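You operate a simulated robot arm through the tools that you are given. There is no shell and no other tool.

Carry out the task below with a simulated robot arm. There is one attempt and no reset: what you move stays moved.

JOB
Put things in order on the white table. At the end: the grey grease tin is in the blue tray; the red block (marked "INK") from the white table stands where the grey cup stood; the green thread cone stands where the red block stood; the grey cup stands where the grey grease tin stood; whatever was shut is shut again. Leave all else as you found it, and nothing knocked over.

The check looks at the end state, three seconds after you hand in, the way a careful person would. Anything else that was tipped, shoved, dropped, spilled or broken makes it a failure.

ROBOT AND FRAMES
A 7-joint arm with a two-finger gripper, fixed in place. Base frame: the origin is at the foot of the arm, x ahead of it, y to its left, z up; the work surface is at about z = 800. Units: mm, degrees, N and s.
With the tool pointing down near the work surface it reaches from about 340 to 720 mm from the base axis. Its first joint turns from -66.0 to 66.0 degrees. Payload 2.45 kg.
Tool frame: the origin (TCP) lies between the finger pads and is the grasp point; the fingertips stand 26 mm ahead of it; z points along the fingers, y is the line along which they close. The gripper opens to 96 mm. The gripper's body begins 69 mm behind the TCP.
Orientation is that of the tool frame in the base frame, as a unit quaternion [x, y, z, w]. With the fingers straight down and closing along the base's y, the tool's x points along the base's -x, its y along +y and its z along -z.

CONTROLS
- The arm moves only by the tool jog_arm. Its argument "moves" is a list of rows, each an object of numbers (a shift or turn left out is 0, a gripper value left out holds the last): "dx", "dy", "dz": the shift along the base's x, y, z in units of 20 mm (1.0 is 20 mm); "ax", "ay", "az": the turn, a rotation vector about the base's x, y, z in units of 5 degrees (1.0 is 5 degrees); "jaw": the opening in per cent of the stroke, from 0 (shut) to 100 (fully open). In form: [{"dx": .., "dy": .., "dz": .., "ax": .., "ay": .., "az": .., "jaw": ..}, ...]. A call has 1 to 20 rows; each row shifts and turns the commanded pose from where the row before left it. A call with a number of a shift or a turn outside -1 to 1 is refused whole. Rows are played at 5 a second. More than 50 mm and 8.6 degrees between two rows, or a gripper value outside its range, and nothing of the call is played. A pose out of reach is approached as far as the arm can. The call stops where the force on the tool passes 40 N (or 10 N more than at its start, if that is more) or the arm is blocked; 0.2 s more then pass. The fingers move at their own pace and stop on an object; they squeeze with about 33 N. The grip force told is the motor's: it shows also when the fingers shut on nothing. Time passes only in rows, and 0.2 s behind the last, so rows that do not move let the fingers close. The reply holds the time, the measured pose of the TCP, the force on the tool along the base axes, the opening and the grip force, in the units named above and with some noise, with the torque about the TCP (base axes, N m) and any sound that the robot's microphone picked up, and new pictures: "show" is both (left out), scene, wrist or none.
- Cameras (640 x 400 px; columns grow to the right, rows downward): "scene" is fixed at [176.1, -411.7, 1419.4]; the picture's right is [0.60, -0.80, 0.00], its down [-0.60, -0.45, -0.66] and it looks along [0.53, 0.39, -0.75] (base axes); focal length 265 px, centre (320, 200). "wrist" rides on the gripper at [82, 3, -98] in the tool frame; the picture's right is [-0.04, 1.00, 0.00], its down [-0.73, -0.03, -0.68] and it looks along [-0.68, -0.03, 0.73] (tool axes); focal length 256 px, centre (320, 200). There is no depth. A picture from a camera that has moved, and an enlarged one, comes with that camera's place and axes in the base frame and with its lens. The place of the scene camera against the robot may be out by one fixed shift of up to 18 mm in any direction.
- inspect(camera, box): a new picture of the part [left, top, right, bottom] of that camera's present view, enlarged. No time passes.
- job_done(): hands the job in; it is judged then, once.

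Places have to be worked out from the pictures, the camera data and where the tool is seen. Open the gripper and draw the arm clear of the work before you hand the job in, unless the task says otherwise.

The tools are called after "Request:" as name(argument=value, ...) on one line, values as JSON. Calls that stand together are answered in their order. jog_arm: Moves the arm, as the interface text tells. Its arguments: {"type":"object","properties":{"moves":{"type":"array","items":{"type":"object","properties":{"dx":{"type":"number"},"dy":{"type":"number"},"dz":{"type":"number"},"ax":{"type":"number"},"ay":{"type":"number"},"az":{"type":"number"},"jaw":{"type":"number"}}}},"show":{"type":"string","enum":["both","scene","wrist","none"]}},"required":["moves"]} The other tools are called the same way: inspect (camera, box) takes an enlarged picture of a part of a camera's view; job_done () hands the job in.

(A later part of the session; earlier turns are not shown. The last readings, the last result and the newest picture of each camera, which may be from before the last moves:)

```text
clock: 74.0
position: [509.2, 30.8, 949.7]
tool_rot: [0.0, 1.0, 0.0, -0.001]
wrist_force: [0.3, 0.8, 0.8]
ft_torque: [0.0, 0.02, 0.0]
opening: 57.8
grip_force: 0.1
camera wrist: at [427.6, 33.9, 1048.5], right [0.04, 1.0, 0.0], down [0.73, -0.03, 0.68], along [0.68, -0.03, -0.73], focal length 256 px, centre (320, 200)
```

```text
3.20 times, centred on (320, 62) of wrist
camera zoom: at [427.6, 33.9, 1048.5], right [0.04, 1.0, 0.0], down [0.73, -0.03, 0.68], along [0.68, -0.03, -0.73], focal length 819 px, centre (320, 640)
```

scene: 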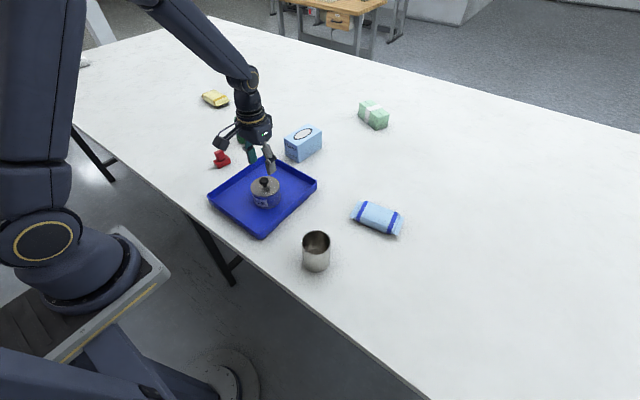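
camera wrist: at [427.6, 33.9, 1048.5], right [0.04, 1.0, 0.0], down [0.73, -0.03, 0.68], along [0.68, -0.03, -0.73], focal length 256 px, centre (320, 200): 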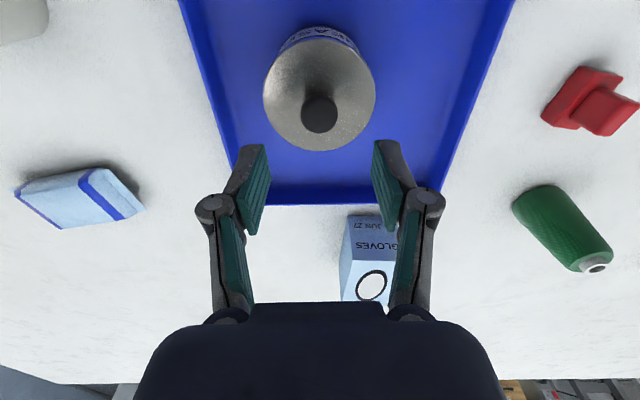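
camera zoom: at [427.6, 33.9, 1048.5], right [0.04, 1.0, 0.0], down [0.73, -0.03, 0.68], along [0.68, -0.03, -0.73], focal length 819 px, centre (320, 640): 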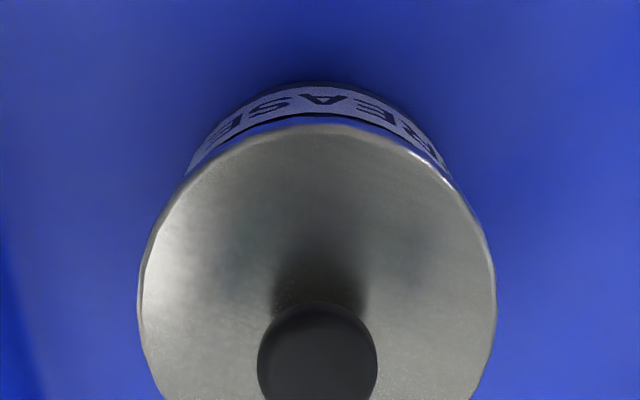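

Caution: a second snap was heard while easing upward with the knob still gripped, so the lid may have popped loose again. I will press it shut with closed fingertips on top of the knob, which cannot pull it back up.

Request:
jog_arm(moves=[{"jaw": 0}, {}, {}, {}, {}, {"dz": -1}, {"dz": -0.4}, {}])

Request:
inspect(camera="wrist", box=[260, 60, 380, 180])

Request:
inspect(camera="scene", box=[245, 150, 293, 213])

```text
clock: 75.8
position: [509.3, 31.6, 922.8]
tool_rot: [0.0, 1.0, 0.0, 0.0]
wrist_force: [-0.8, 0.0, 0.6]
ft_torque: [0.0, 0.01, -0.03]
opening: 0.1
grip_force: 27.8
camera wrist: at [427.4, 33.7, 1020.6], right [0.04, 1.0, 0.0], down [0.73, -0.03, 0.68], along [0.68, -0.03, -0.73], focal length 256 px, centre (320, 200)
```

scene: 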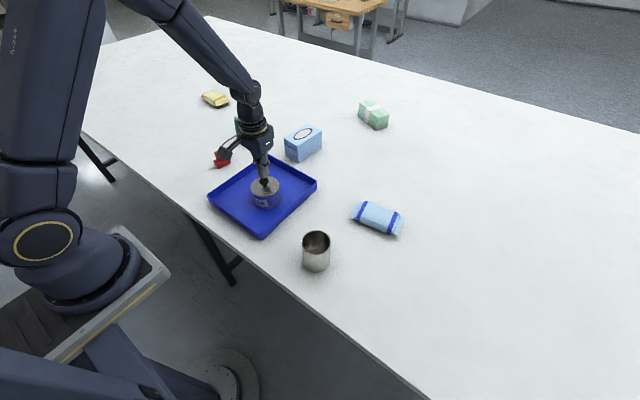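
wrist: 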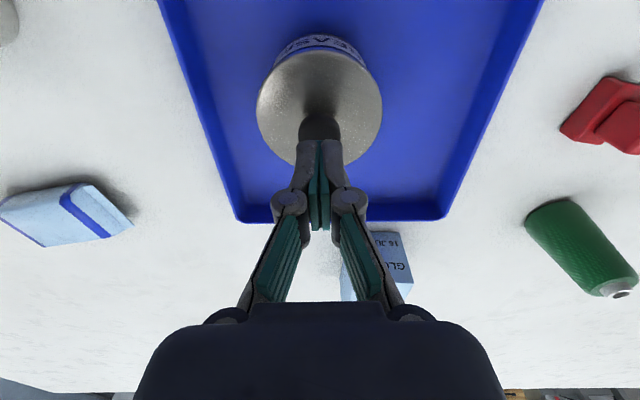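

```text
3.33 times, centred on (320, 120) of wrist
camera zoom: at [427.4, 33.7, 1020.6], right [0.04, 1.0, 0.0], down [0.73, -0.03, 0.68], along [0.68, -0.03, -0.73], focal length 853 px, centre (320, 467)
```

zoom: 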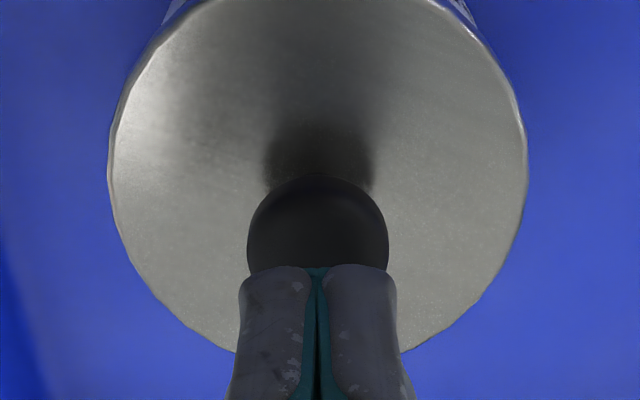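

```text
6.35 times, centred on (269, 182) of scene
camera zoom: at [176.1, -411.7, 1419.4], right [0.6, -0.8, 0.0], down [-0.6, -0.45, -0.66], along [0.53, 0.39, -0.75], focal length 1683 px, centre (644, 318)
```

zoom: 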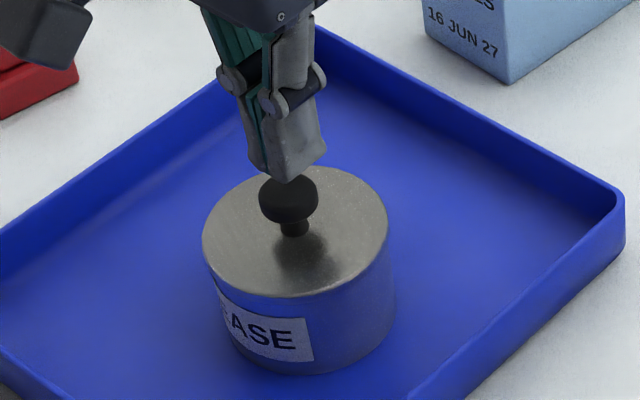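

The closed fingertips are right above the knob. I press down in small steps.

Request:
jog_arm(moves=[{"dz": -0.2}, {"dz": -0.2}, {}], show="none")

Request:
jog_arm(moves=[{"dz": -0.1}, {}], show="none")

Request:
jog_arm(moves=[{"dz": -0.1}, {}], show="none")

```text
clock: 76.6
position: [510.2, 31.9, 915.1]
tool_rot: [0.0, 1.0, 0.0, 0.0]
wrist_force: [-0.4, 0.1, 0.6]
ft_torque: [0.02, 0.02, -0.01]
opening: 0.0
grip_force: 28.6
```

```text
clock: 77.2
position: [509.8, 31.0, 913.6]
tool_rot: [0.0, 1.0, 0.0, 0.0]
wrist_force: [0.3, 0.3, 0.5]
ft_torque: [0.0, 0.01, -0.02]
opening: 0.0
grip_force: 28.2
```

```text
clock: 77.8
position: [508.4, 30.9, 909.5]
tool_rot: [0.001, 1.0, 0.0, 0.0]
wrist_force: [-0.3, 1.2, 0.2]
ft_torque: [-0.02, -0.02, -0.03]
opening: 0.0
grip_force: 28.1
```

No contact yet at z≈911; continuing down in small steps.

Request:
jog_arm(moves=[{"dz": -0.08}, {}], show="none")

Request:
jog_arm(moves=[{"dz": -0.08}, {}], show="none")

Request:
jog_arm(moves=[{"dz": -0.08}, {}], show="none")

Request:
jog_arm(moves=[{"dz": -0.08}, {}], show="none")

```text
clock: 78.4
position: [510.7, 31.0, 908.2]
tool_rot: [0.0, 1.0, -0.001, -0.001]
wrist_force: [-6.1, 0.9, 14.5]
ft_torque: [0.1, 0.24, 0.04]
opening: 5.9
grip_force: 28.5
```

```text
clock: 79.2
position: [509.6, 31.4, 908.9]
tool_rot: [-0.001, 1.0, 0.001, 0.002]
wrist_force: [-4.8, 0.1, 14.5]
ft_torque: [0.14, 0.27, 0.03]
opening: 6.0
grip_force: 28.5
stopped in row 2: the force on the tool passed its limit at 46 N (the readings are from after the stop); the commanded pose is now the measured one
```

```text
clock: 79.7
position: [512.2, 32.3, 910.5]
tool_rot: [0.0, 1.0, 0.0, 0.003]
wrist_force: [-2.5, -0.8, 11.4]
ft_torque: [-0.01, 0.13, 0.02]
opening: 5.8
grip_force: 28.9
stopped in row 2: the force on the tool passed its limit at 46 N (the readings are from after the stop); the commanded pose is now the measured one
```

```text
clock: 80.5
position: [512.6, 31.5, 908.8]
tool_rot: [-0.001, 1.0, 0.0, 0.004]
wrist_force: [-3.2, -2.2, 12.0]
ft_torque: [-0.09, 0.15, 0.01]
opening: 6.1
grip_force: 28.1
stopped in row 2: the force on the tool passed its limit at 46 N (the readings are from after the stop); the commanded pose is now the measured one
```

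Pressing reached 46 N without a new snap, and the fingertips just spread over the knob dome. I back off upward and inspect the lid seam closely against the initial shut state.

Request:
jog_arm(moves=[{"dz": 0.2}, {"dz": 0.3}, {"dz": 0.5}, {"dz": 0.5}, {"dz": 0.5}, {}, {}])

Request:
inspect(camera="wrist", box=[220, 0, 420, 125])

Request:
inspect(camera="scene", box=[245, 165, 293, 213])

```text
clock: 82.1
position: [512.1, 31.0, 949.2]
tool_rot: [0.0, 1.0, 0.0, 0.005]
wrist_force: [-0.6, 0.3, -0.1]
ft_torque: [-0.02, 0.0, -0.02]
opening: 0.3
grip_force: 28.4
heard: snap
camera wrist: at [430.4, 34.0, 1046.1], right [0.04, 1.0, 0.0], down [0.73, -0.03, 0.69], along [0.69, -0.03, -0.73], focal length 256 px, centre (320, 200)
```

scene: 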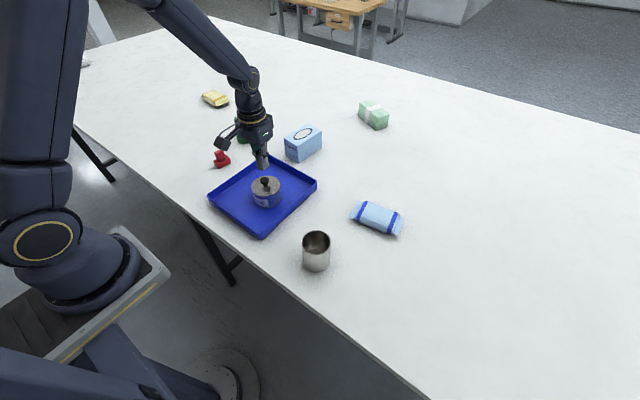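
wrist: 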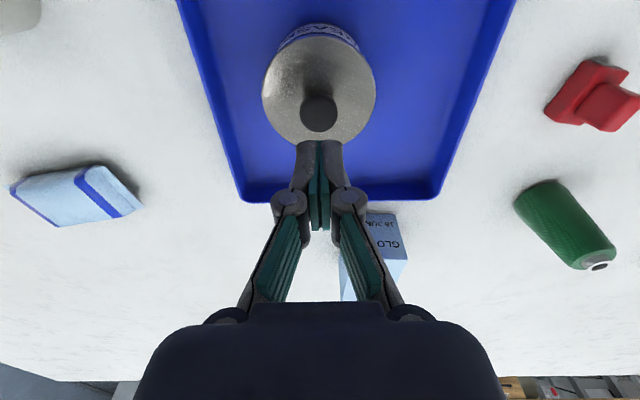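

```text
3.20 times, centred on (320, 62) of wrist
camera zoom: at [430.4, 34.0, 1046.1], right [0.04, 1.0, 0.0], down [0.73, -0.03, 0.69], along [0.69, -0.03, -0.73], focal length 819 px, centre (320, 640)
```

zoom: 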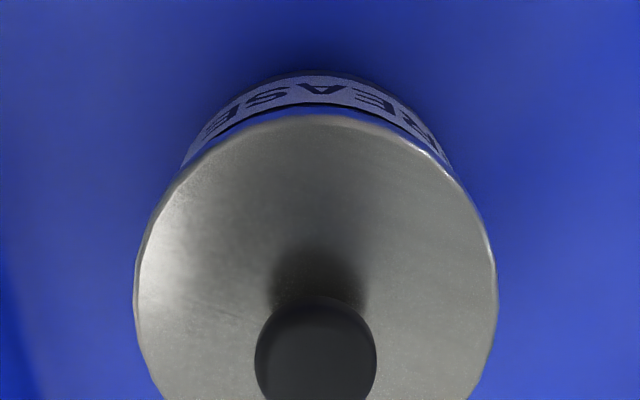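

```text
8.33 times, centred on (269, 189) of scene
camera zoom: at [176.1, -411.7, 1419.4], right [0.6, -0.8, 0.0], down [-0.6, -0.45, -0.66], along [0.53, 0.39, -0.75], focal length 2208 px, centre (745, 292)
```

zoom: 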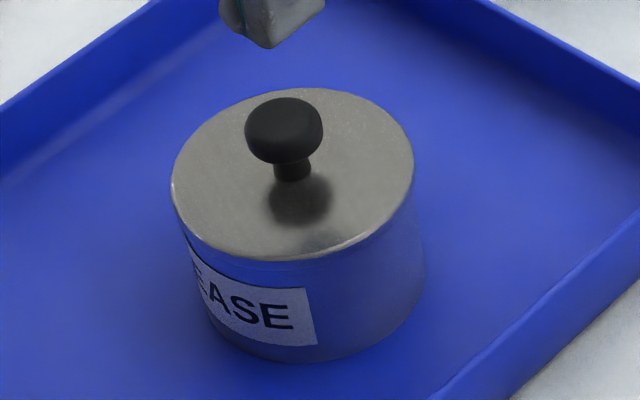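

A snap was also heard as the fingers came off. I straighten the small tool tilt (0.57°), open the fingers and take a view at the same relative height as my initial shut-state picture, to compare the seam.

Request:
jog_arm(moves=[{"ay": 0.115, "jaw": 100}, {}, {}, {}, {}, {"dz": -1, "dx": -0.1}, {"dz": -1}, {}, {}], show="wrist")

Request:
inspect(camera="wrist", box=[220, 50, 420, 175])

```text
clock: 84.1
position: [508.8, 30.8, 908.3]
tool_rot: [0.0, 1.0, 0.0, -0.001]
wrist_force: [-0.3, 0.0, -0.2]
ft_torque: [-0.01, -0.01, 0.0]
opening: 96.2
grip_force: 0.0
camera wrist: at [427.7, 34.1, 1006.6], right [0.04, 1.0, 0.0], down [0.73, -0.03, 0.68], along [0.68, -0.03, -0.74], focal length 256 px, centre (320, 200)
```

wrist: 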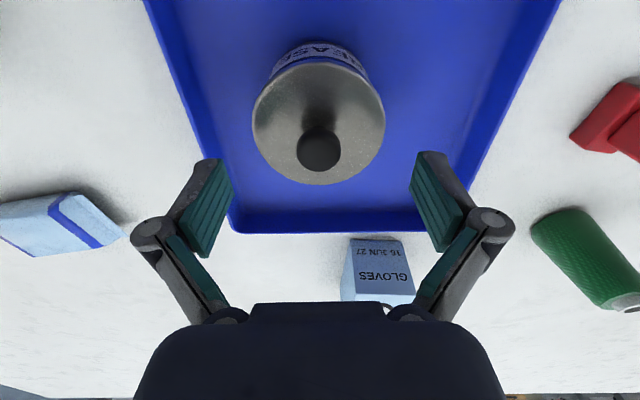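

```text
3.20 times, centred on (320, 112) of wrist
camera zoom: at [427.7, 34.1, 1006.6], right [0.04, 1.0, 0.0], down [0.73, -0.03, 0.68], along [0.68, -0.03, -0.74], focal length 819 px, centre (320, 480)
```

zoom: 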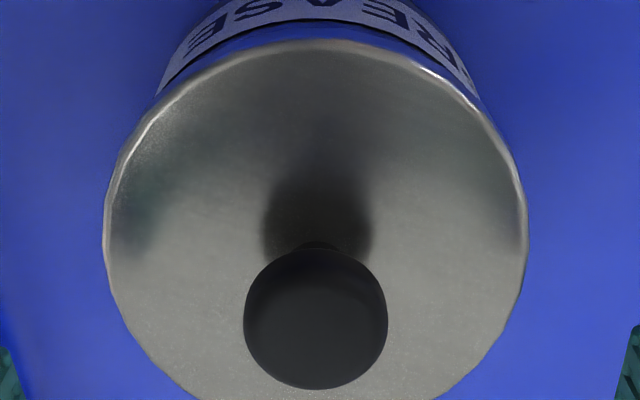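

The seam looks slightly wider than in the initial picture, but the camera's relative x differs by ~3 mm. I shift to match the earlier relative pose exactly and compare again.

Request:
jog_arm(moves=[{"dx": -0.17}, {}, {}], show="wrist")

Request:
inspect(camera="wrist", box=[220, 50, 420, 175])

Request:
inspect(camera="wrist", box=[280, 40, 360, 90])

```text
clock: 84.9
position: [506.4, 30.4, 909.4]
tool_rot: [0.001, 1.0, 0.0, -0.001]
wrist_force: [-0.1, -0.2, 0.0]
ft_torque: [0.02, 0.0, 0.01]
opening: 96.0
grip_force: 0.0
camera wrist: at [424.7, 34.1, 1006.7], right [0.04, 1.0, 0.0], down [0.73, -0.03, 0.68], along [0.68, -0.03, -0.74], focal length 256 px, centre (320, 200)
```

wrist: 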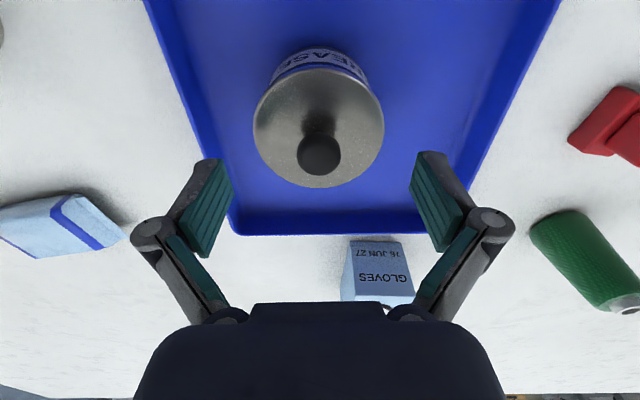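

```text
3.20 times, centred on (320, 112) of wrist
camera zoom: at [424.7, 34.1, 1006.7], right [0.04, 1.0, 0.0], down [0.73, -0.03, 0.68], along [0.68, -0.03, -0.74], focal length 819 px, centre (320, 480)
```

zoom: 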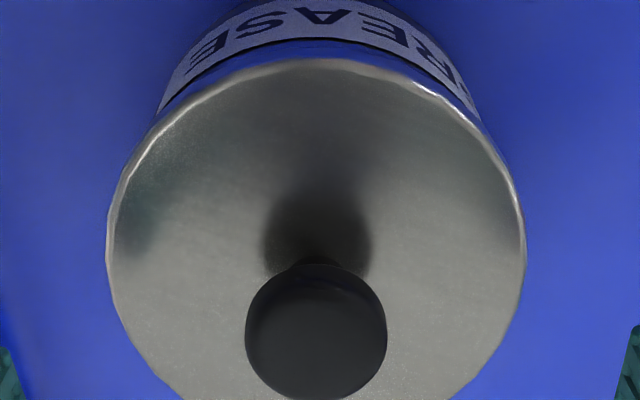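

```text
8.00 times, centred on (320, 65) of wrist
camera zoom: at [424.7, 34.1, 1006.7], right [0.04, 1.0, 0.0], down [0.73, -0.03, 0.68], along [0.68, -0.03, -0.74], focal length 2048 px, centre (320, 1280)
```

zoom: 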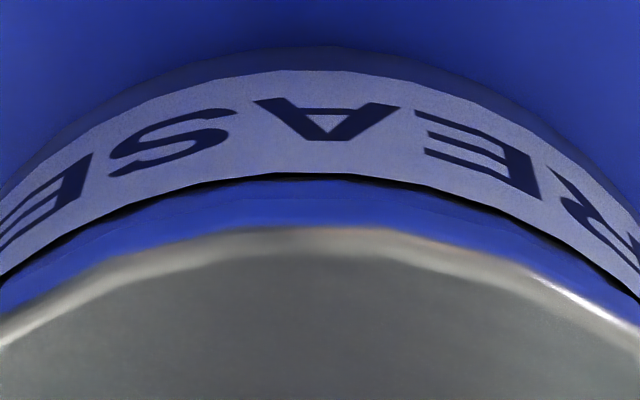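

Pose now matches: lid width (420 px), knob position and seam are the same as in the initial shut state, so the lid is properly seated. Next I rise and move over the cup.

Request:
jog_arm(moves=[{"dz": 1}, {"dz": 1}, {"dz": 1}, {"dz": 1}, {"dy": -0.95, "dx": -0.29}, {"dy": -0.95, "dx": -0.29}, {"dy": -0.95, "dx": -0.29}, {"dy": -0.95, "dx": -0.29}, {"dy": -0.95, "dx": -0.29}, {"dy": -0.95, "dx": -0.29}, {"dy": -0.95, "dx": -0.29}, {"dy": -0.95, "dx": -0.29}, {"dy": -0.95, "dx": -0.29}, {"dy": -0.95, "dx": -0.29}, {"dy": -0.95, "dx": -0.29}, {"dy": -0.95, "dx": -0.29}, {"dy": -0.75, "dx": -0.27}, {}, {}, {}])

Request:
inspect(camera="wrist", box=[220, 0, 420, 125])

Request:
inspect(camera="scene", box=[245, 165, 293, 213])

```text
clock: 89.1
position: [432.0, -213.2, 988.0]
tool_rot: [0.0, 1.0, 0.0, -0.001]
wrist_force: [1.0, -0.3, -0.1]
ft_torque: [0.01, 0.01, 0.01]
opening: 96.4
grip_force: 0.0
camera wrist: at [350.7, -210.0, 1086.0], right [0.04, 1.0, 0.0], down [0.73, -0.03, 0.68], along [0.68, -0.03, -0.73], focal length 256 px, centre (320, 200)
```

scene: 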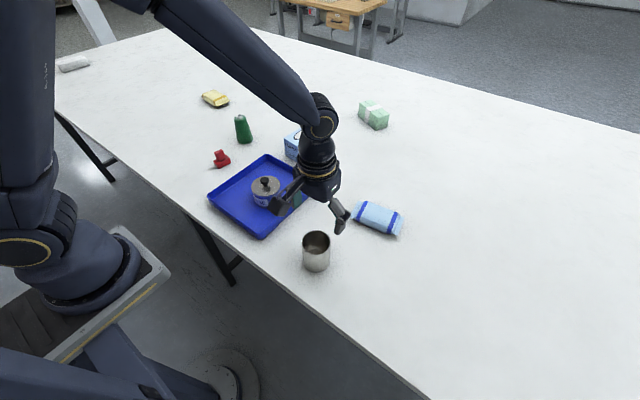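
wrist: 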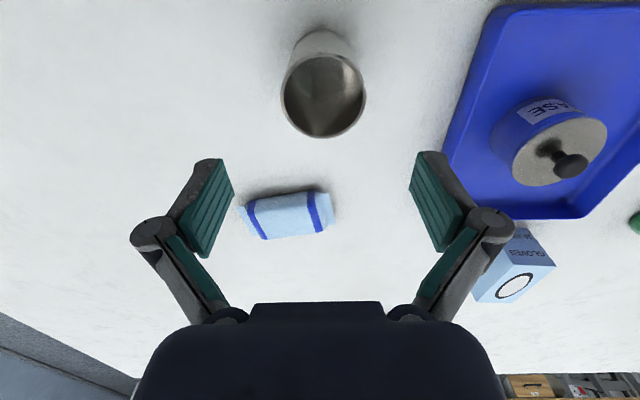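

```text
3.20 times, centred on (320, 62) of wrist
camera zoom: at [350.7, -210.0, 1086.0], right [0.04, 1.0, 0.0], down [0.73, -0.03, 0.68], along [0.68, -0.03, -0.73], focal length 819 px, centre (320, 640)
```

zoom: 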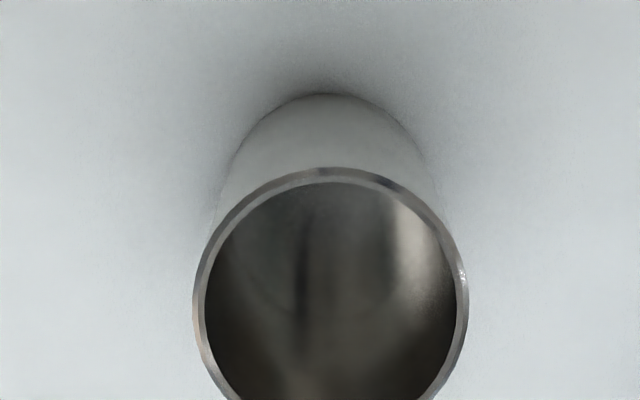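

```text
8.33 times, centred on (269, 189) of scene
camera zoom: at [176.0, -411.7, 1419.4], right [0.6, -0.8, 0.0], down [-0.6, -0.45, -0.66], along [0.53, 0.39, -0.75], focal length 2208 px, centre (745, 292)
```

zoom: 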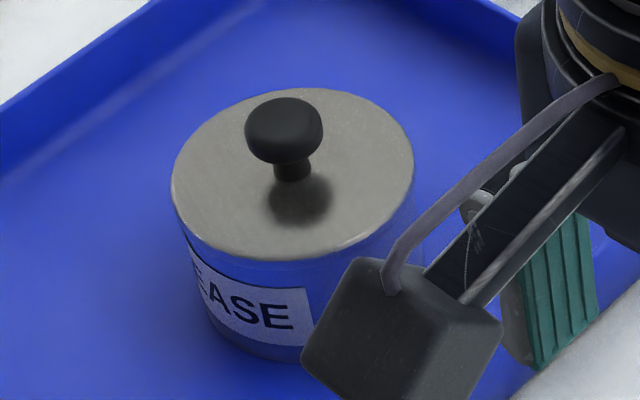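

The cup rim measures ~67 mm across, ~84 mm high, centred about (430.5, -211). I centre over it and lower until the fingertips are just above the rim for a check.

Request:
jog_arm(moves=[{"dx": -0.11, "dy": 0.1}, {"dz": -1}, {"dz": -1}, {"dz": -1}, {}, {}], show="wrist")

Request:
inspect(camera="wrist", box=[220, 50, 420, 175])

```text
clock: 90.5
position: [430.0, -210.5, 927.3]
tool_rot: [0.0, 1.0, -0.001, -0.001]
wrist_force: [0.0, -0.2, -0.8]
ft_torque: [0.0, -0.02, 0.0]
opening: 96.1
grip_force: 0.2
camera wrist: at [348.2, -207.8, 1025.8], right [0.04, 1.0, 0.0], down [0.73, -0.03, 0.68], along [0.68, -0.03, -0.74], focal length 256 px, centre (320, 200)
```

wrist: 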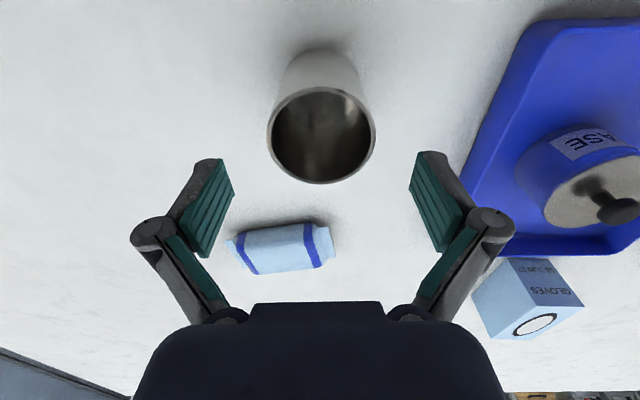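

```text
3.20 times, centred on (320, 112) of wrist
camera zoom: at [348.2, -207.8, 1025.8], right [0.04, 1.0, 0.0], down [0.73, -0.03, 0.68], along [0.68, -0.03, -0.74], focal length 819 px, centre (320, 480)
```

zoom: 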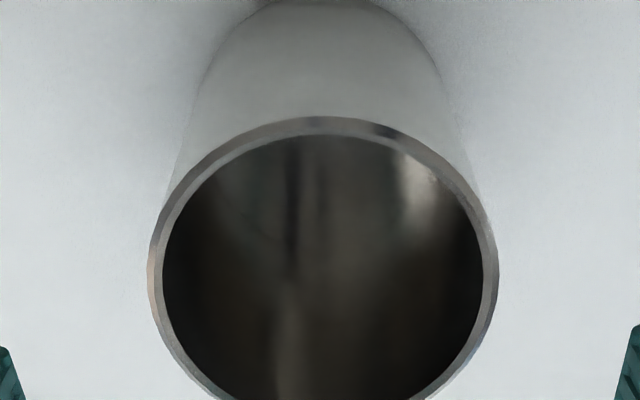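

Cup centred in the jaws: (431, -210.8), rim near z 882. I descend to TCP z≈850 and grip.

Request:
jog_arm(moves=[{"dz": -1}, {"dz": -1}, {"dz": -1}, {"dz": -0.94}, {}, {"jaw": 0}, {}, {}, {}, {}])

```text
clock: 92.7
position: [430.1, -210.2, 850.3]
tool_rot: [0.0, 1.0, 0.0, 0.0]
wrist_force: [-0.3, -0.8, 2.4]
ft_torque: [0.04, 0.01, 0.03]
opening: 65.4
grip_force: 32.6
camera wrist: at [348.4, -206.8, 948.3], right [0.04, 1.0, 0.0], down [0.73, -0.03, 0.68], along [0.68, -0.03, -0.73], focal length 256 px, centre (320, 200)
```

scene: 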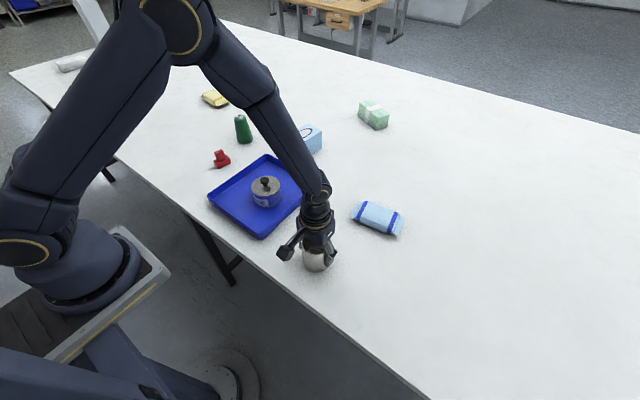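
wrist: 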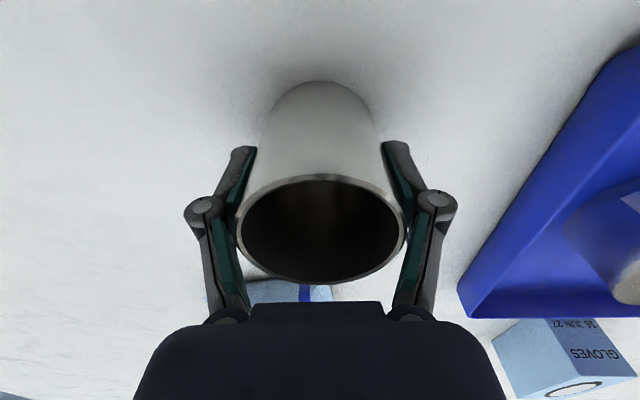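

Cup gripped at 65 mm. I lift it and carry it to the tin's former place (450.5, -450.7).

Request:
jog_arm(moves=[{"dz": 0.3}, {"dz": 0.7}, {"dz": 1}, {"dz": 1}, {"dz": 1}, {}], show="wrist")

Request:
jog_arm(moves=[{"dy": -0.5, "dx": 0.04}, {"dy": -1, "dx": 0.08}, {"dy": -1, "dx": 0.08}, {"dy": -1, "dx": 0.08}, {"dy": -1, "dx": 0.08}, {"dy": -1, "dx": 0.08}, {"dy": -1, "dx": 0.08}, {"dy": -1, "dx": 0.08}, {"dy": -1, "dx": 0.08}, {"dy": -1, "dx": 0.08}, {"dy": -1, "dx": 0.08}, {"dy": -1, "dx": 0.08}, {"dy": -0.55, "dx": 0.05}, {}, {}, {}])

```text
clock: 94.1
position: [429.1, -210.0, 930.1]
tool_rot: [0.001, 1.0, 0.0, -0.001]
wrist_force: [0.4, -0.2, -0.8]
ft_torque: [0.0, 0.05, 0.0]
opening: 65.4
grip_force: 33.1
camera wrist: at [347.6, -207.1, 1028.3], right [0.04, 1.0, 0.0], down [0.73, -0.03, 0.68], along [0.68, -0.03, -0.73], focal length 256 px, centre (320, 200)
```

wrist: 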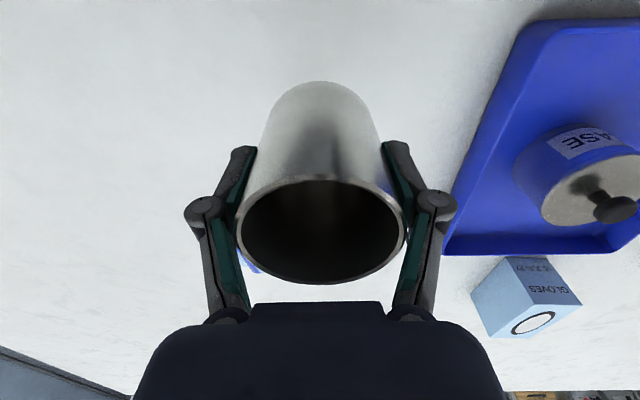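

```text
clock: 97.5
position: [449.4, -451.1, 930.6]
tool_rot: [0.0, 1.0, 0.001, 0.0]
wrist_force: [0.3, -0.1, -1.1]
ft_torque: [-0.01, 0.01, 0.01]
opening: 65.4
grip_force: 32.9
camera wrist: at [367.6, -448.4, 1028.6], right [0.04, 1.0, 0.0], down [0.73, -0.03, 0.68], along [0.68, -0.03, -0.73], focal length 256 px, centre (320, 200)
```

scene: 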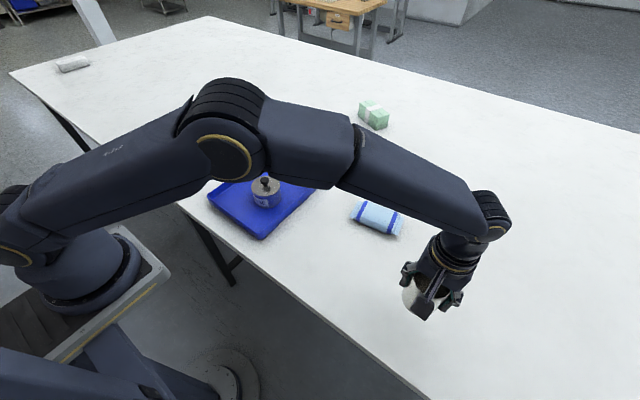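
wrist: 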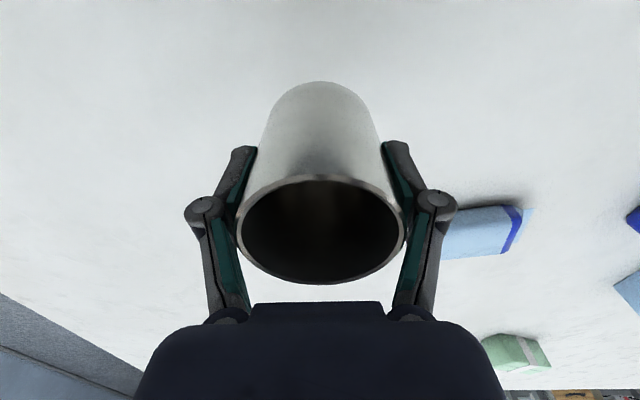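

Cup is above the tin's old spot (cup centre ≈ (450.2, -451.4)). I lower it to just above the table and then feel for contact.

Request:
jog_arm(moves=[{"dz": -1}, {"dz": -1}, {"dz": -1}, {"dz": -0.5}, {"dz": -0.35}, {}], show="none")

Request:
jog_arm(moves=[{"dz": -0.08}], show="none")

Request:
jog_arm(moves=[{"dz": -0.08}, {}], show="both")

```text
clock: 98.9
position: [450.7, -450.9, 853.7]
tool_rot: [0.0, 1.0, 0.0, -0.001]
wrist_force: [-0.3, 0.2, -0.6]
ft_torque: [-0.02, 0.0, 0.01]
opening: 65.2
grip_force: 32.7
```

```text
clock: 99.3
position: [449.1, -451.4, 851.0]
tool_rot: [0.001, 1.0, 0.0, -0.002]
wrist_force: [0.2, 0.2, -1.0]
ft_torque: [-0.04, 0.05, -0.03]
opening: 65.4
grip_force: 33.0
```

```text
clock: 99.9
position: [449.8, -451.5, 849.5]
tool_rot: [-0.001, 1.0, -0.001, 0.0]
wrist_force: [-1.8, 4.4, 14.6]
ft_torque: [0.19, 0.14, 0.13]
opening: 65.1
grip_force: 32.9
camera wrist: at [368.2, -448.7, 948.2], right [0.04, 1.0, 0.0], down [0.73, -0.03, 0.68], along [0.68, -0.03, -0.73], focal length 256 px, centre (320, 200)
```

scene: 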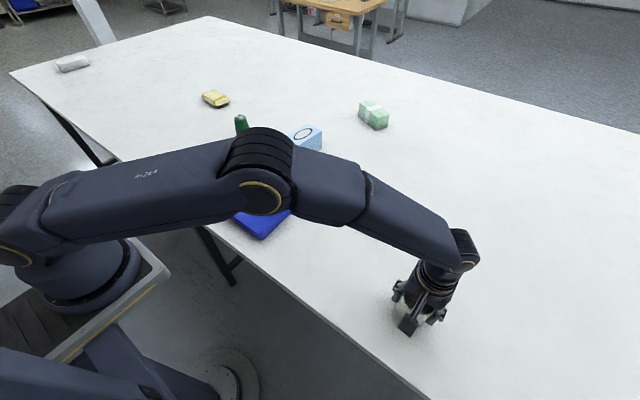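
wrist: 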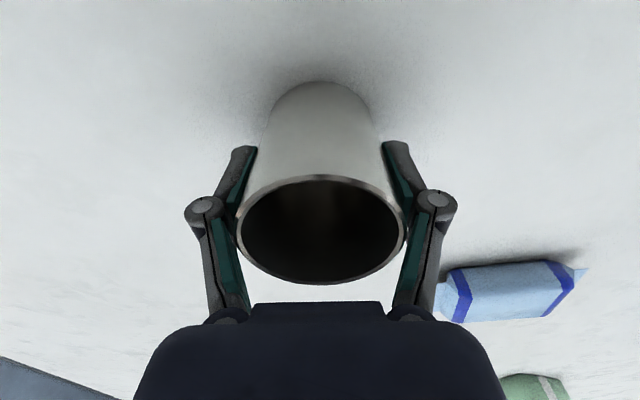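

The cup touches the table (14.6 N). I ease 1 mm, open slowly to full, and rise straight up.

Request:
jog_arm(moves=[{"dz": 0.06}, {"jaw": 75}, {"jaw": 85}, {"jaw": 100}, {}, {}], show="wrist")

Request:
jog_arm(moves=[{"dz": 0.5}, {"dz": 1}, {"dz": 1}, {"dz": 1}, {"dz": 1}, {"dz": 1}, {"dz": 1}, {"dz": 1}, {}, {}])

```text
clock: 101.3
position: [451.0, -450.7, 850.5]
tool_rot: [0.0, 1.0, -0.001, -0.001]
wrist_force: [1.5, 0.3, 0.4]
ft_torque: [0.02, 0.02, 0.0]
opening: 96.3
grip_force: 0.0
camera wrist: at [368.4, -448.1, 948.2], right [0.04, 1.0, 0.0], down [0.73, -0.03, 0.68], along [0.68, -0.03, -0.73], focal length 256 px, centre (320, 200)
```

wrist: 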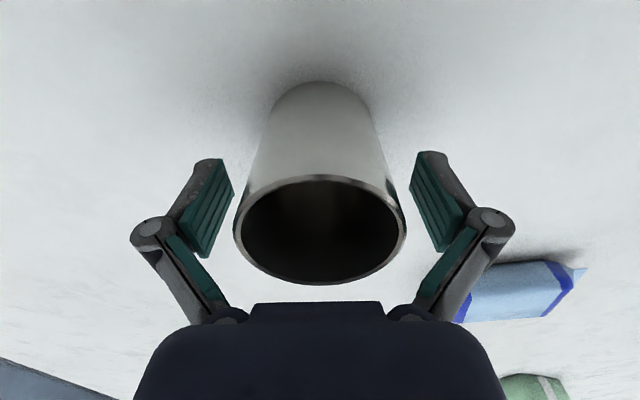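

```text
clock: 103.5
position: [449.7, -450.6, 997.7]
tool_rot: [0.0, 1.0, -0.001, -0.001]
wrist_force: [-0.8, 0.4, -0.3]
ft_torque: [0.02, 0.01, -0.02]
opening: 96.2
grip_force: 0.1
camera wrist: at [367.8, -447.9, 1097.5], right [0.04, 1.0, 0.0], down [0.73, -0.03, 0.68], along [0.68, -0.03, -0.74], focal length 256 px, centre (320, 200)
```

scene: 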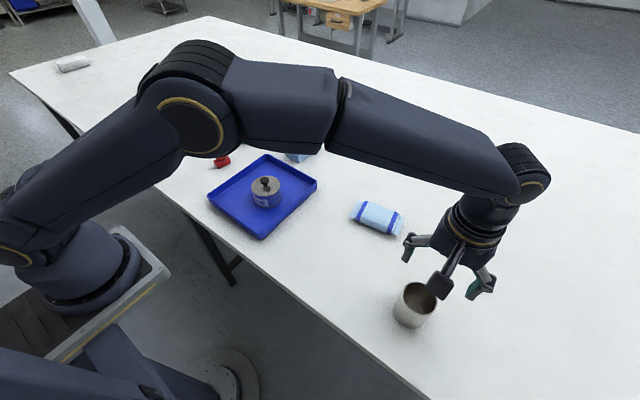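
wrist: 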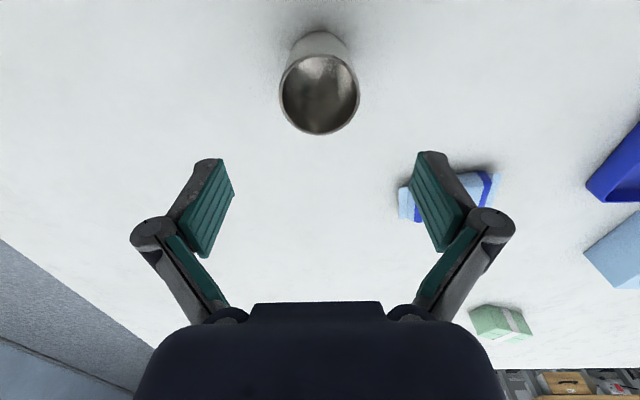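

Cup stands at the tin's old place. Next I travel over to the red block at about (545, 272).

Request:
jog_arm(moves=[{"dy": 1, "dx": 0.132}, {"dy": 1, "dx": 0.132}, {"dy": 1, "dx": 0.132}, {"dy": 1, "dx": 0.132}, {"dy": 1, "dx": 0.132}, {"dy": 1, "dx": 0.132}, {"dy": 1, "dx": 0.132}, {"dy": 1, "dx": 0.132}, {"dy": 1, "dx": 0.132}, {"dy": 1, "dx": 0.132}, {"dy": 1, "dx": 0.132}, {"dy": 1, "dx": 0.132}, {"dy": 1, "dx": 0.132}, {"dy": 1, "dx": 0.132}, {"dy": 1, "dx": 0.132}, {"dy": 1, "dx": 0.132}, {"dy": 1, "dx": 0.132}, {"dy": 1, "dx": 0.132}], show="none")

Request:
jog_arm(moves=[{"dy": 1, "dx": 0.132}, {"dy": 1, "dx": 0.132}, {"dy": 1, "dx": 0.132}, {"dy": 1, "dx": 0.132}, {"dy": 1, "dx": 0.132}, {"dy": 1, "dx": 0.132}, {"dy": 1, "dx": 0.132}, {"dy": 1, "dx": 0.132}, {"dy": 1, "dx": 0.132}, {"dy": 1, "dx": 0.132}, {"dy": 1, "dx": 0.132}, {"dy": 1, "dx": 0.132}, {"dy": 1, "dx": 0.132}, {"dy": 1, "dx": 0.132}, {"dy": 1, "dx": 0.132}, {"dy": 1, "dx": 0.132}, {"dy": 1, "dx": 0.132}, {"dy": 1, "dx": 0.132}, {}, {}])

Request:
inspect(camera="wrist", box=[220, 0, 420, 125])

```text
clock: 107.3
position: [495.2, -90.4, 1000.6]
tool_rot: [0.0, 1.0, 0.0, -0.002]
wrist_force: [0.0, -0.4, -0.3]
ft_torque: [-0.02, -0.02, 0.0]
opening: 96.2
grip_force: 0.0
```

```text
clock: 111.5
position: [542.8, 268.1, 1000.1]
tool_rot: [0.0, 1.0, 0.0, 0.0]
wrist_force: [0.5, 0.5, -0.9]
ft_torque: [0.01, 0.03, -0.03]
opening: 96.0
grip_force: 0.2
camera wrist: at [460.5, 271.0, 1098.6], right [0.04, 1.0, 0.0], down [0.73, -0.03, 0.68], along [0.68, -0.03, -0.74], focal length 256 px, centre (320, 200)
```

scene: 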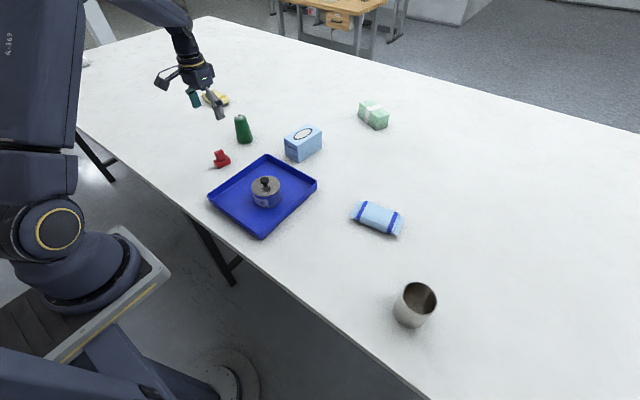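
wrist: 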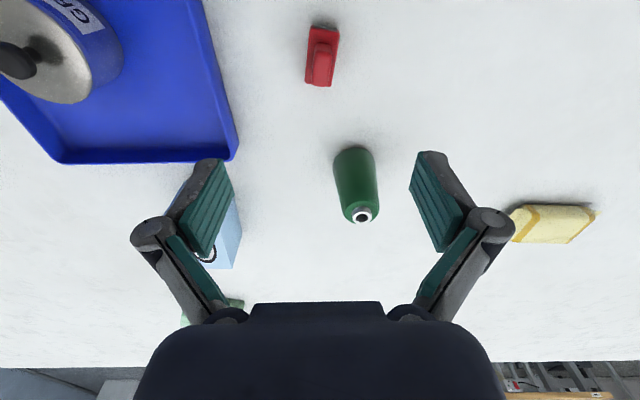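

```text
3.20 times, centred on (320, 62) of wrist
camera zoom: at [460.5, 271.0, 1098.6], right [0.04, 1.0, 0.0], down [0.73, -0.03, 0.68], along [0.68, -0.03, -0.74], focal length 819 px, centre (320, 640)
```

zoom: 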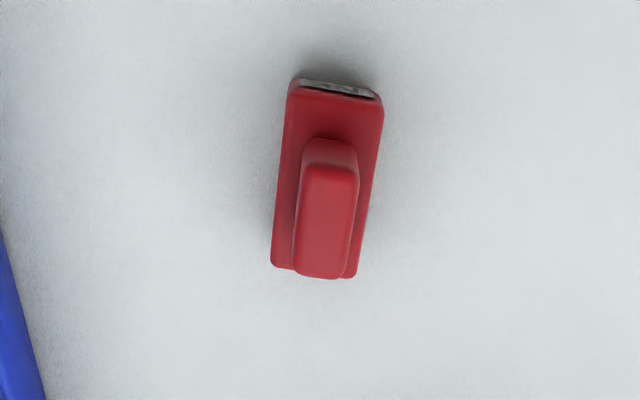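

The red block is a stamp shape: base ≈50×27 mm with a handle on top, centre ≈ (531.5, 269), long axis yawed about -10°. I rotate the gripper by -10.3°, centre over it and lower for a check.

Request:
jog_arm(moves=[{"az": -0.7, "dx": -0.55, "dy": 0.05}, {"az": -0.7}, {"az": -0.66}, {"dz": -1}, {"dz": -1}, {"dz": -1}, {"dz": -1}, {}, {}, {}], show="wrist")

Request:
inspect(camera="wrist", box=[220, 50, 420, 175])

```text
clock: 113.7
position: [531.0, 270.9, 919.2]
tool_rot: [0.089, 0.996, 0.001, -0.001]
wrist_force: [-0.8, 1.4, -0.6]
ft_torque: [-0.03, 0.01, -0.01]
opening: 95.9
grip_force: 0.1
camera wrist: at [451.2, 287.9, 1018.7], right [0.22, 0.98, 0.0], down [0.72, -0.16, 0.68], along [0.66, -0.15, -0.73], focal length 256 px, centre (320, 200)
```

wrist: 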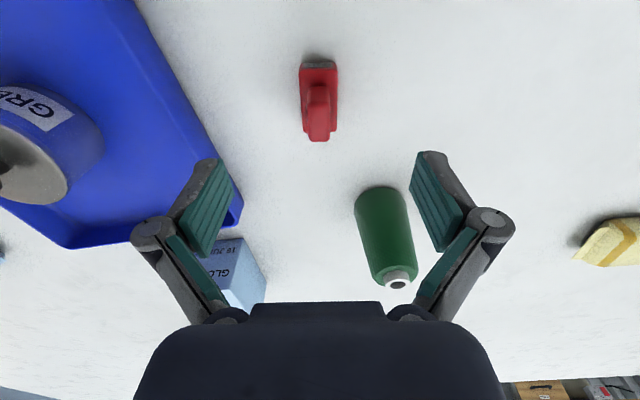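

```text
3.20 times, centred on (320, 112) of wrist
camera zoom: at [451.2, 287.9, 1018.7], right [0.22, 0.98, 0.0], down [0.72, -0.16, 0.68], along [0.66, -0.15, -0.73], focal length 819 px, centre (320, 480)
```

zoom: 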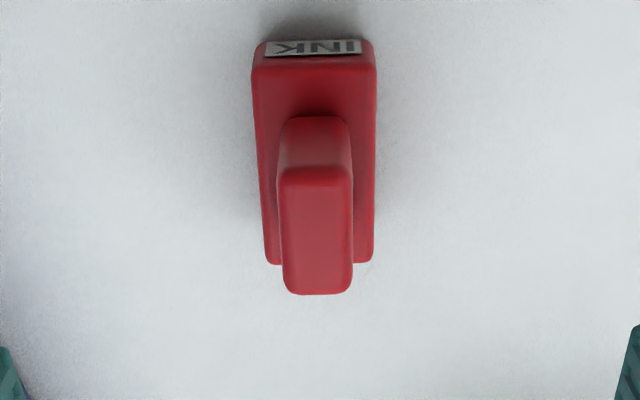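

Refined block centre: (533.5, 268.4), yaw ≈ -11°. I shift the small remainder, go down to TCP z≈831 (fingertips ~5 mm above the table) and look.

Request:
jog_arm(moves=[{"dx": 0.1, "dy": -0.095, "az": -0.15}, {"dz": -1}, {"dz": -1}, {"dz": -1}, {"dz": -1}, {"dz": -0.5}, {}, {}])

Request:
inspect(camera="wrist", box=[240, 100, 400, 220])

```text
clock: 115.5
position: [534.1, 268.7, 829.7]
tool_rot: [0.095, 0.995, 0.0, -0.001]
wrist_force: [0.5, 0.4, -0.8]
ft_torque: [0.01, 0.01, -0.01]
opening: 96.0
grip_force: 0.0
camera wrist: at [454.0, 286.8, 928.0], right [0.23, 0.97, 0.0], down [0.72, -0.17, 0.68], along [0.66, -0.16, -0.74], focal length 256 px, centre (320, 200)
```

scene: 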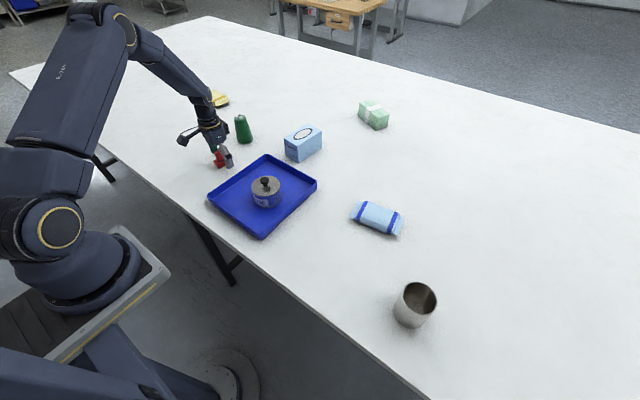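
wrist: 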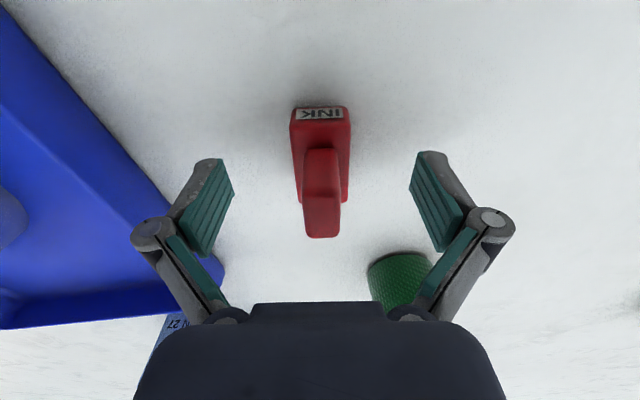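

```text
3.33 times, centred on (320, 160) of wrist
camera zoom: at [454.0, 286.8, 928.0], right [0.23, 0.97, 0.0], down [0.72, -0.17, 0.68], along [0.66, -0.16, -0.74], focal length 853 px, centre (320, 333)
```

zoom: 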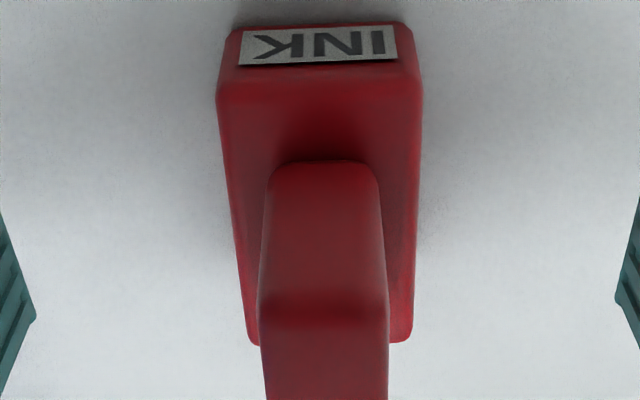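

The block sits centred and square between the pads. Close.

Request:
jog_arm(moves=[{"jaw": 0}, {}, {}, {}, {}, {}], show="wrist")

Request:
jog_arm(moves=[{"dz": 0.3}, {"dz": 0.7}, {}, {}])

```text
clock: 116.9
position: [533.7, 269.0, 830.4]
tool_rot: [0.095, 0.995, 0.001, -0.001]
wrist_force: [0.0, -0.4, 0.5]
ft_torque: [-0.01, 0.04, -0.01]
opening: 27.9
grip_force: 33.2
camera wrist: at [454.1, 286.8, 928.2], right [0.23, 0.97, 0.0], down [0.71, -0.17, 0.68], along [0.66, -0.16, -0.73], focal length 256 px, centre (320, 200)
```

wrist: 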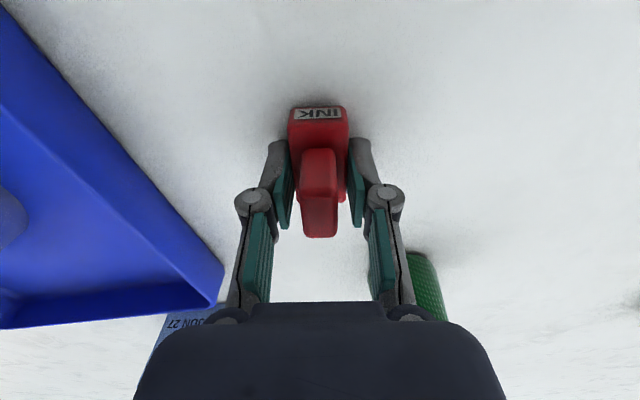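

```text
clock: 117.9
position: [534.0, 267.3, 849.9]
tool_rot: [0.095, 0.995, 0.0, -0.001]
wrist_force: [1.0, -0.8, 0.0]
ft_torque: [-0.01, 0.03, 0.01]
opening: 28.0
grip_force: 33.5
camera wrist: at [454.8, 286.6, 948.4], right [0.23, 0.97, 0.0], down [0.72, -0.17, 0.68], along [0.66, -0.16, -0.74], focal length 256 px, centre (320, 200)
```

scene: 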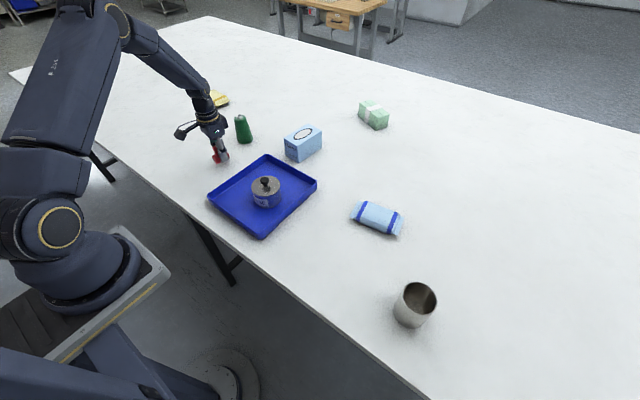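
wrist: 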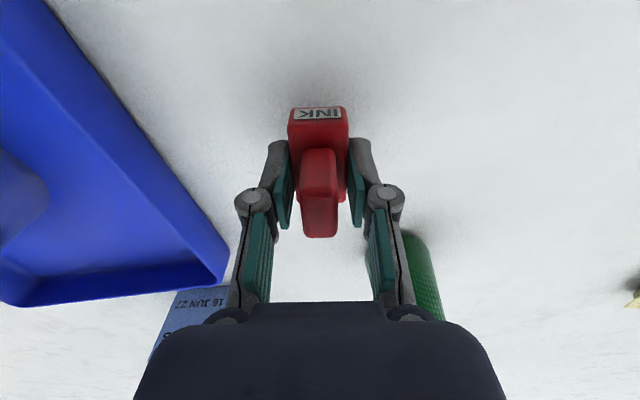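

The block is held and level. I raise it and carry it to the cup's former place (431, -210.7).

Request:
jog_arm(moves=[{"dz": 1}, {"dz": 1}, {"dz": 1}, {"dz": 1}, {"dz": 1}, {"dz": 1}, {"dy": -1, "dx": -0.214}, {"dy": -1, "dx": -0.214}, {"dy": -1, "dx": -0.214}, {"dy": -1, "dx": -0.214}, {"dy": -1, "dx": -0.214}, {"dy": -1, "dx": -0.214}, {"dy": -1, "dx": -0.214}, {"dy": -1, "dx": -0.214}, {"dy": -1, "dx": -0.214}, {"dy": -1, "dx": -0.214}, {"dy": -1, "dx": -0.214}, {"dy": -1, "dx": -0.214}], show="none")

Request:
jog_arm(moves=[{"dy": -1, "dx": -0.214}, {"dy": -1, "dx": -0.214}, {"dy": -1, "dx": -0.214}, {"dy": -1, "dx": -0.214}, {"dy": -1, "dx": -0.214}, {"dy": -1, "dx": -0.214}, {"dy": -1, "dx": -0.214}, {"dy": -1, "dx": -0.214}, {"dy": -1, "dx": -0.214}, {"dy": -1, "dx": -0.214}, {"dy": -1, "dx": -0.214}, {"dy": -0.95, "dx": -0.21}, {}, {}, {}])

```text
clock: 121.7
position: [481.0, 27.3, 970.6]
tool_rot: [0.096, 0.995, 0.001, 0.001]
wrist_force: [-0.2, 0.6, -1.3]
ft_torque: [-0.01, -0.01, -0.03]
opening: 27.9
grip_force: 33.2
```

```text
clock: 124.9
position: [431.2, -209.9, 972.7]
tool_rot: [0.096, 0.995, 0.0, 0.0]
wrist_force: [-1.1, -0.7, -0.1]
ft_torque: [-0.02, 0.01, -0.01]
opening: 28.1
grip_force: 33.3
camera wrist: at [351.5, -192.3, 1071.0], right [0.23, 0.97, 0.0], down [0.72, -0.17, 0.68], along [0.66, -0.16, -0.73], focal length 256 px, centre (320, 200)
```

scene: 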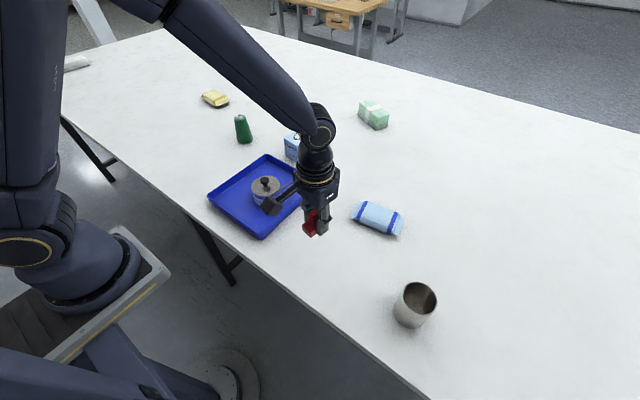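
wrist: 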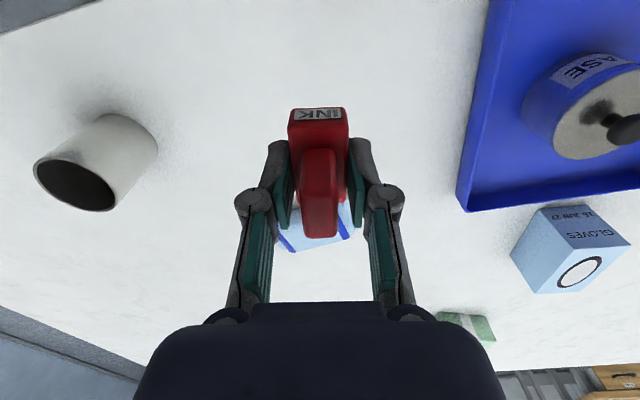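

TCP is at (431.4, -211.0), right above the cup's former place. I lower to z≈834 and then feel for contact.

Request:
jog_arm(moves=[{"dz": -1}, {"dz": -1}, {"dz": -1}, {"dz": -1}, {"dz": -1}, {"dz": -1}, {"dz": -0.5}, {"dz": -0.35}, {}], show="none")

Request:
jog_arm(moves=[{"dz": -0.08}, {}], show="none")

Request:
jog_arm(moves=[{"dz": -0.06}, {}], show="wrist")

```text
clock: 126.9
position: [430.9, -210.0, 833.1]
tool_rot: [0.096, 0.995, 0.0, 0.0]
wrist_force: [-0.7, 0.6, -0.6]
ft_torque: [-0.03, 0.0, -0.02]
opening: 28.2
grip_force: 33.3
```

```text
clock: 127.5
position: [432.1, -211.4, 832.6]
tool_rot: [0.096, 0.995, 0.0, 0.0]
wrist_force: [0.3, 0.5, -0.4]
ft_torque: [0.01, 0.0, -0.03]
opening: 27.8
grip_force: 32.9
```

```text
clock: 128.1
position: [430.0, -210.6, 830.6]
tool_rot: [0.097, 0.995, 0.001, -0.001]
wrist_force: [0.4, -0.1, -0.9]
ft_torque: [0.05, 0.0, 0.01]
opening: 28.1
grip_force: 33.2
camera wrist: at [351.5, -192.5, 929.4], right [0.23, 0.97, 0.0], down [0.71, -0.17, 0.68], along [0.66, -0.16, -0.73], focal length 256 px, centre (320, 200)
```

wrist: 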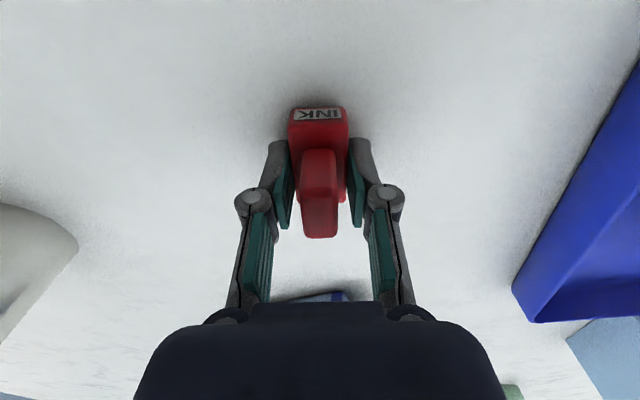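

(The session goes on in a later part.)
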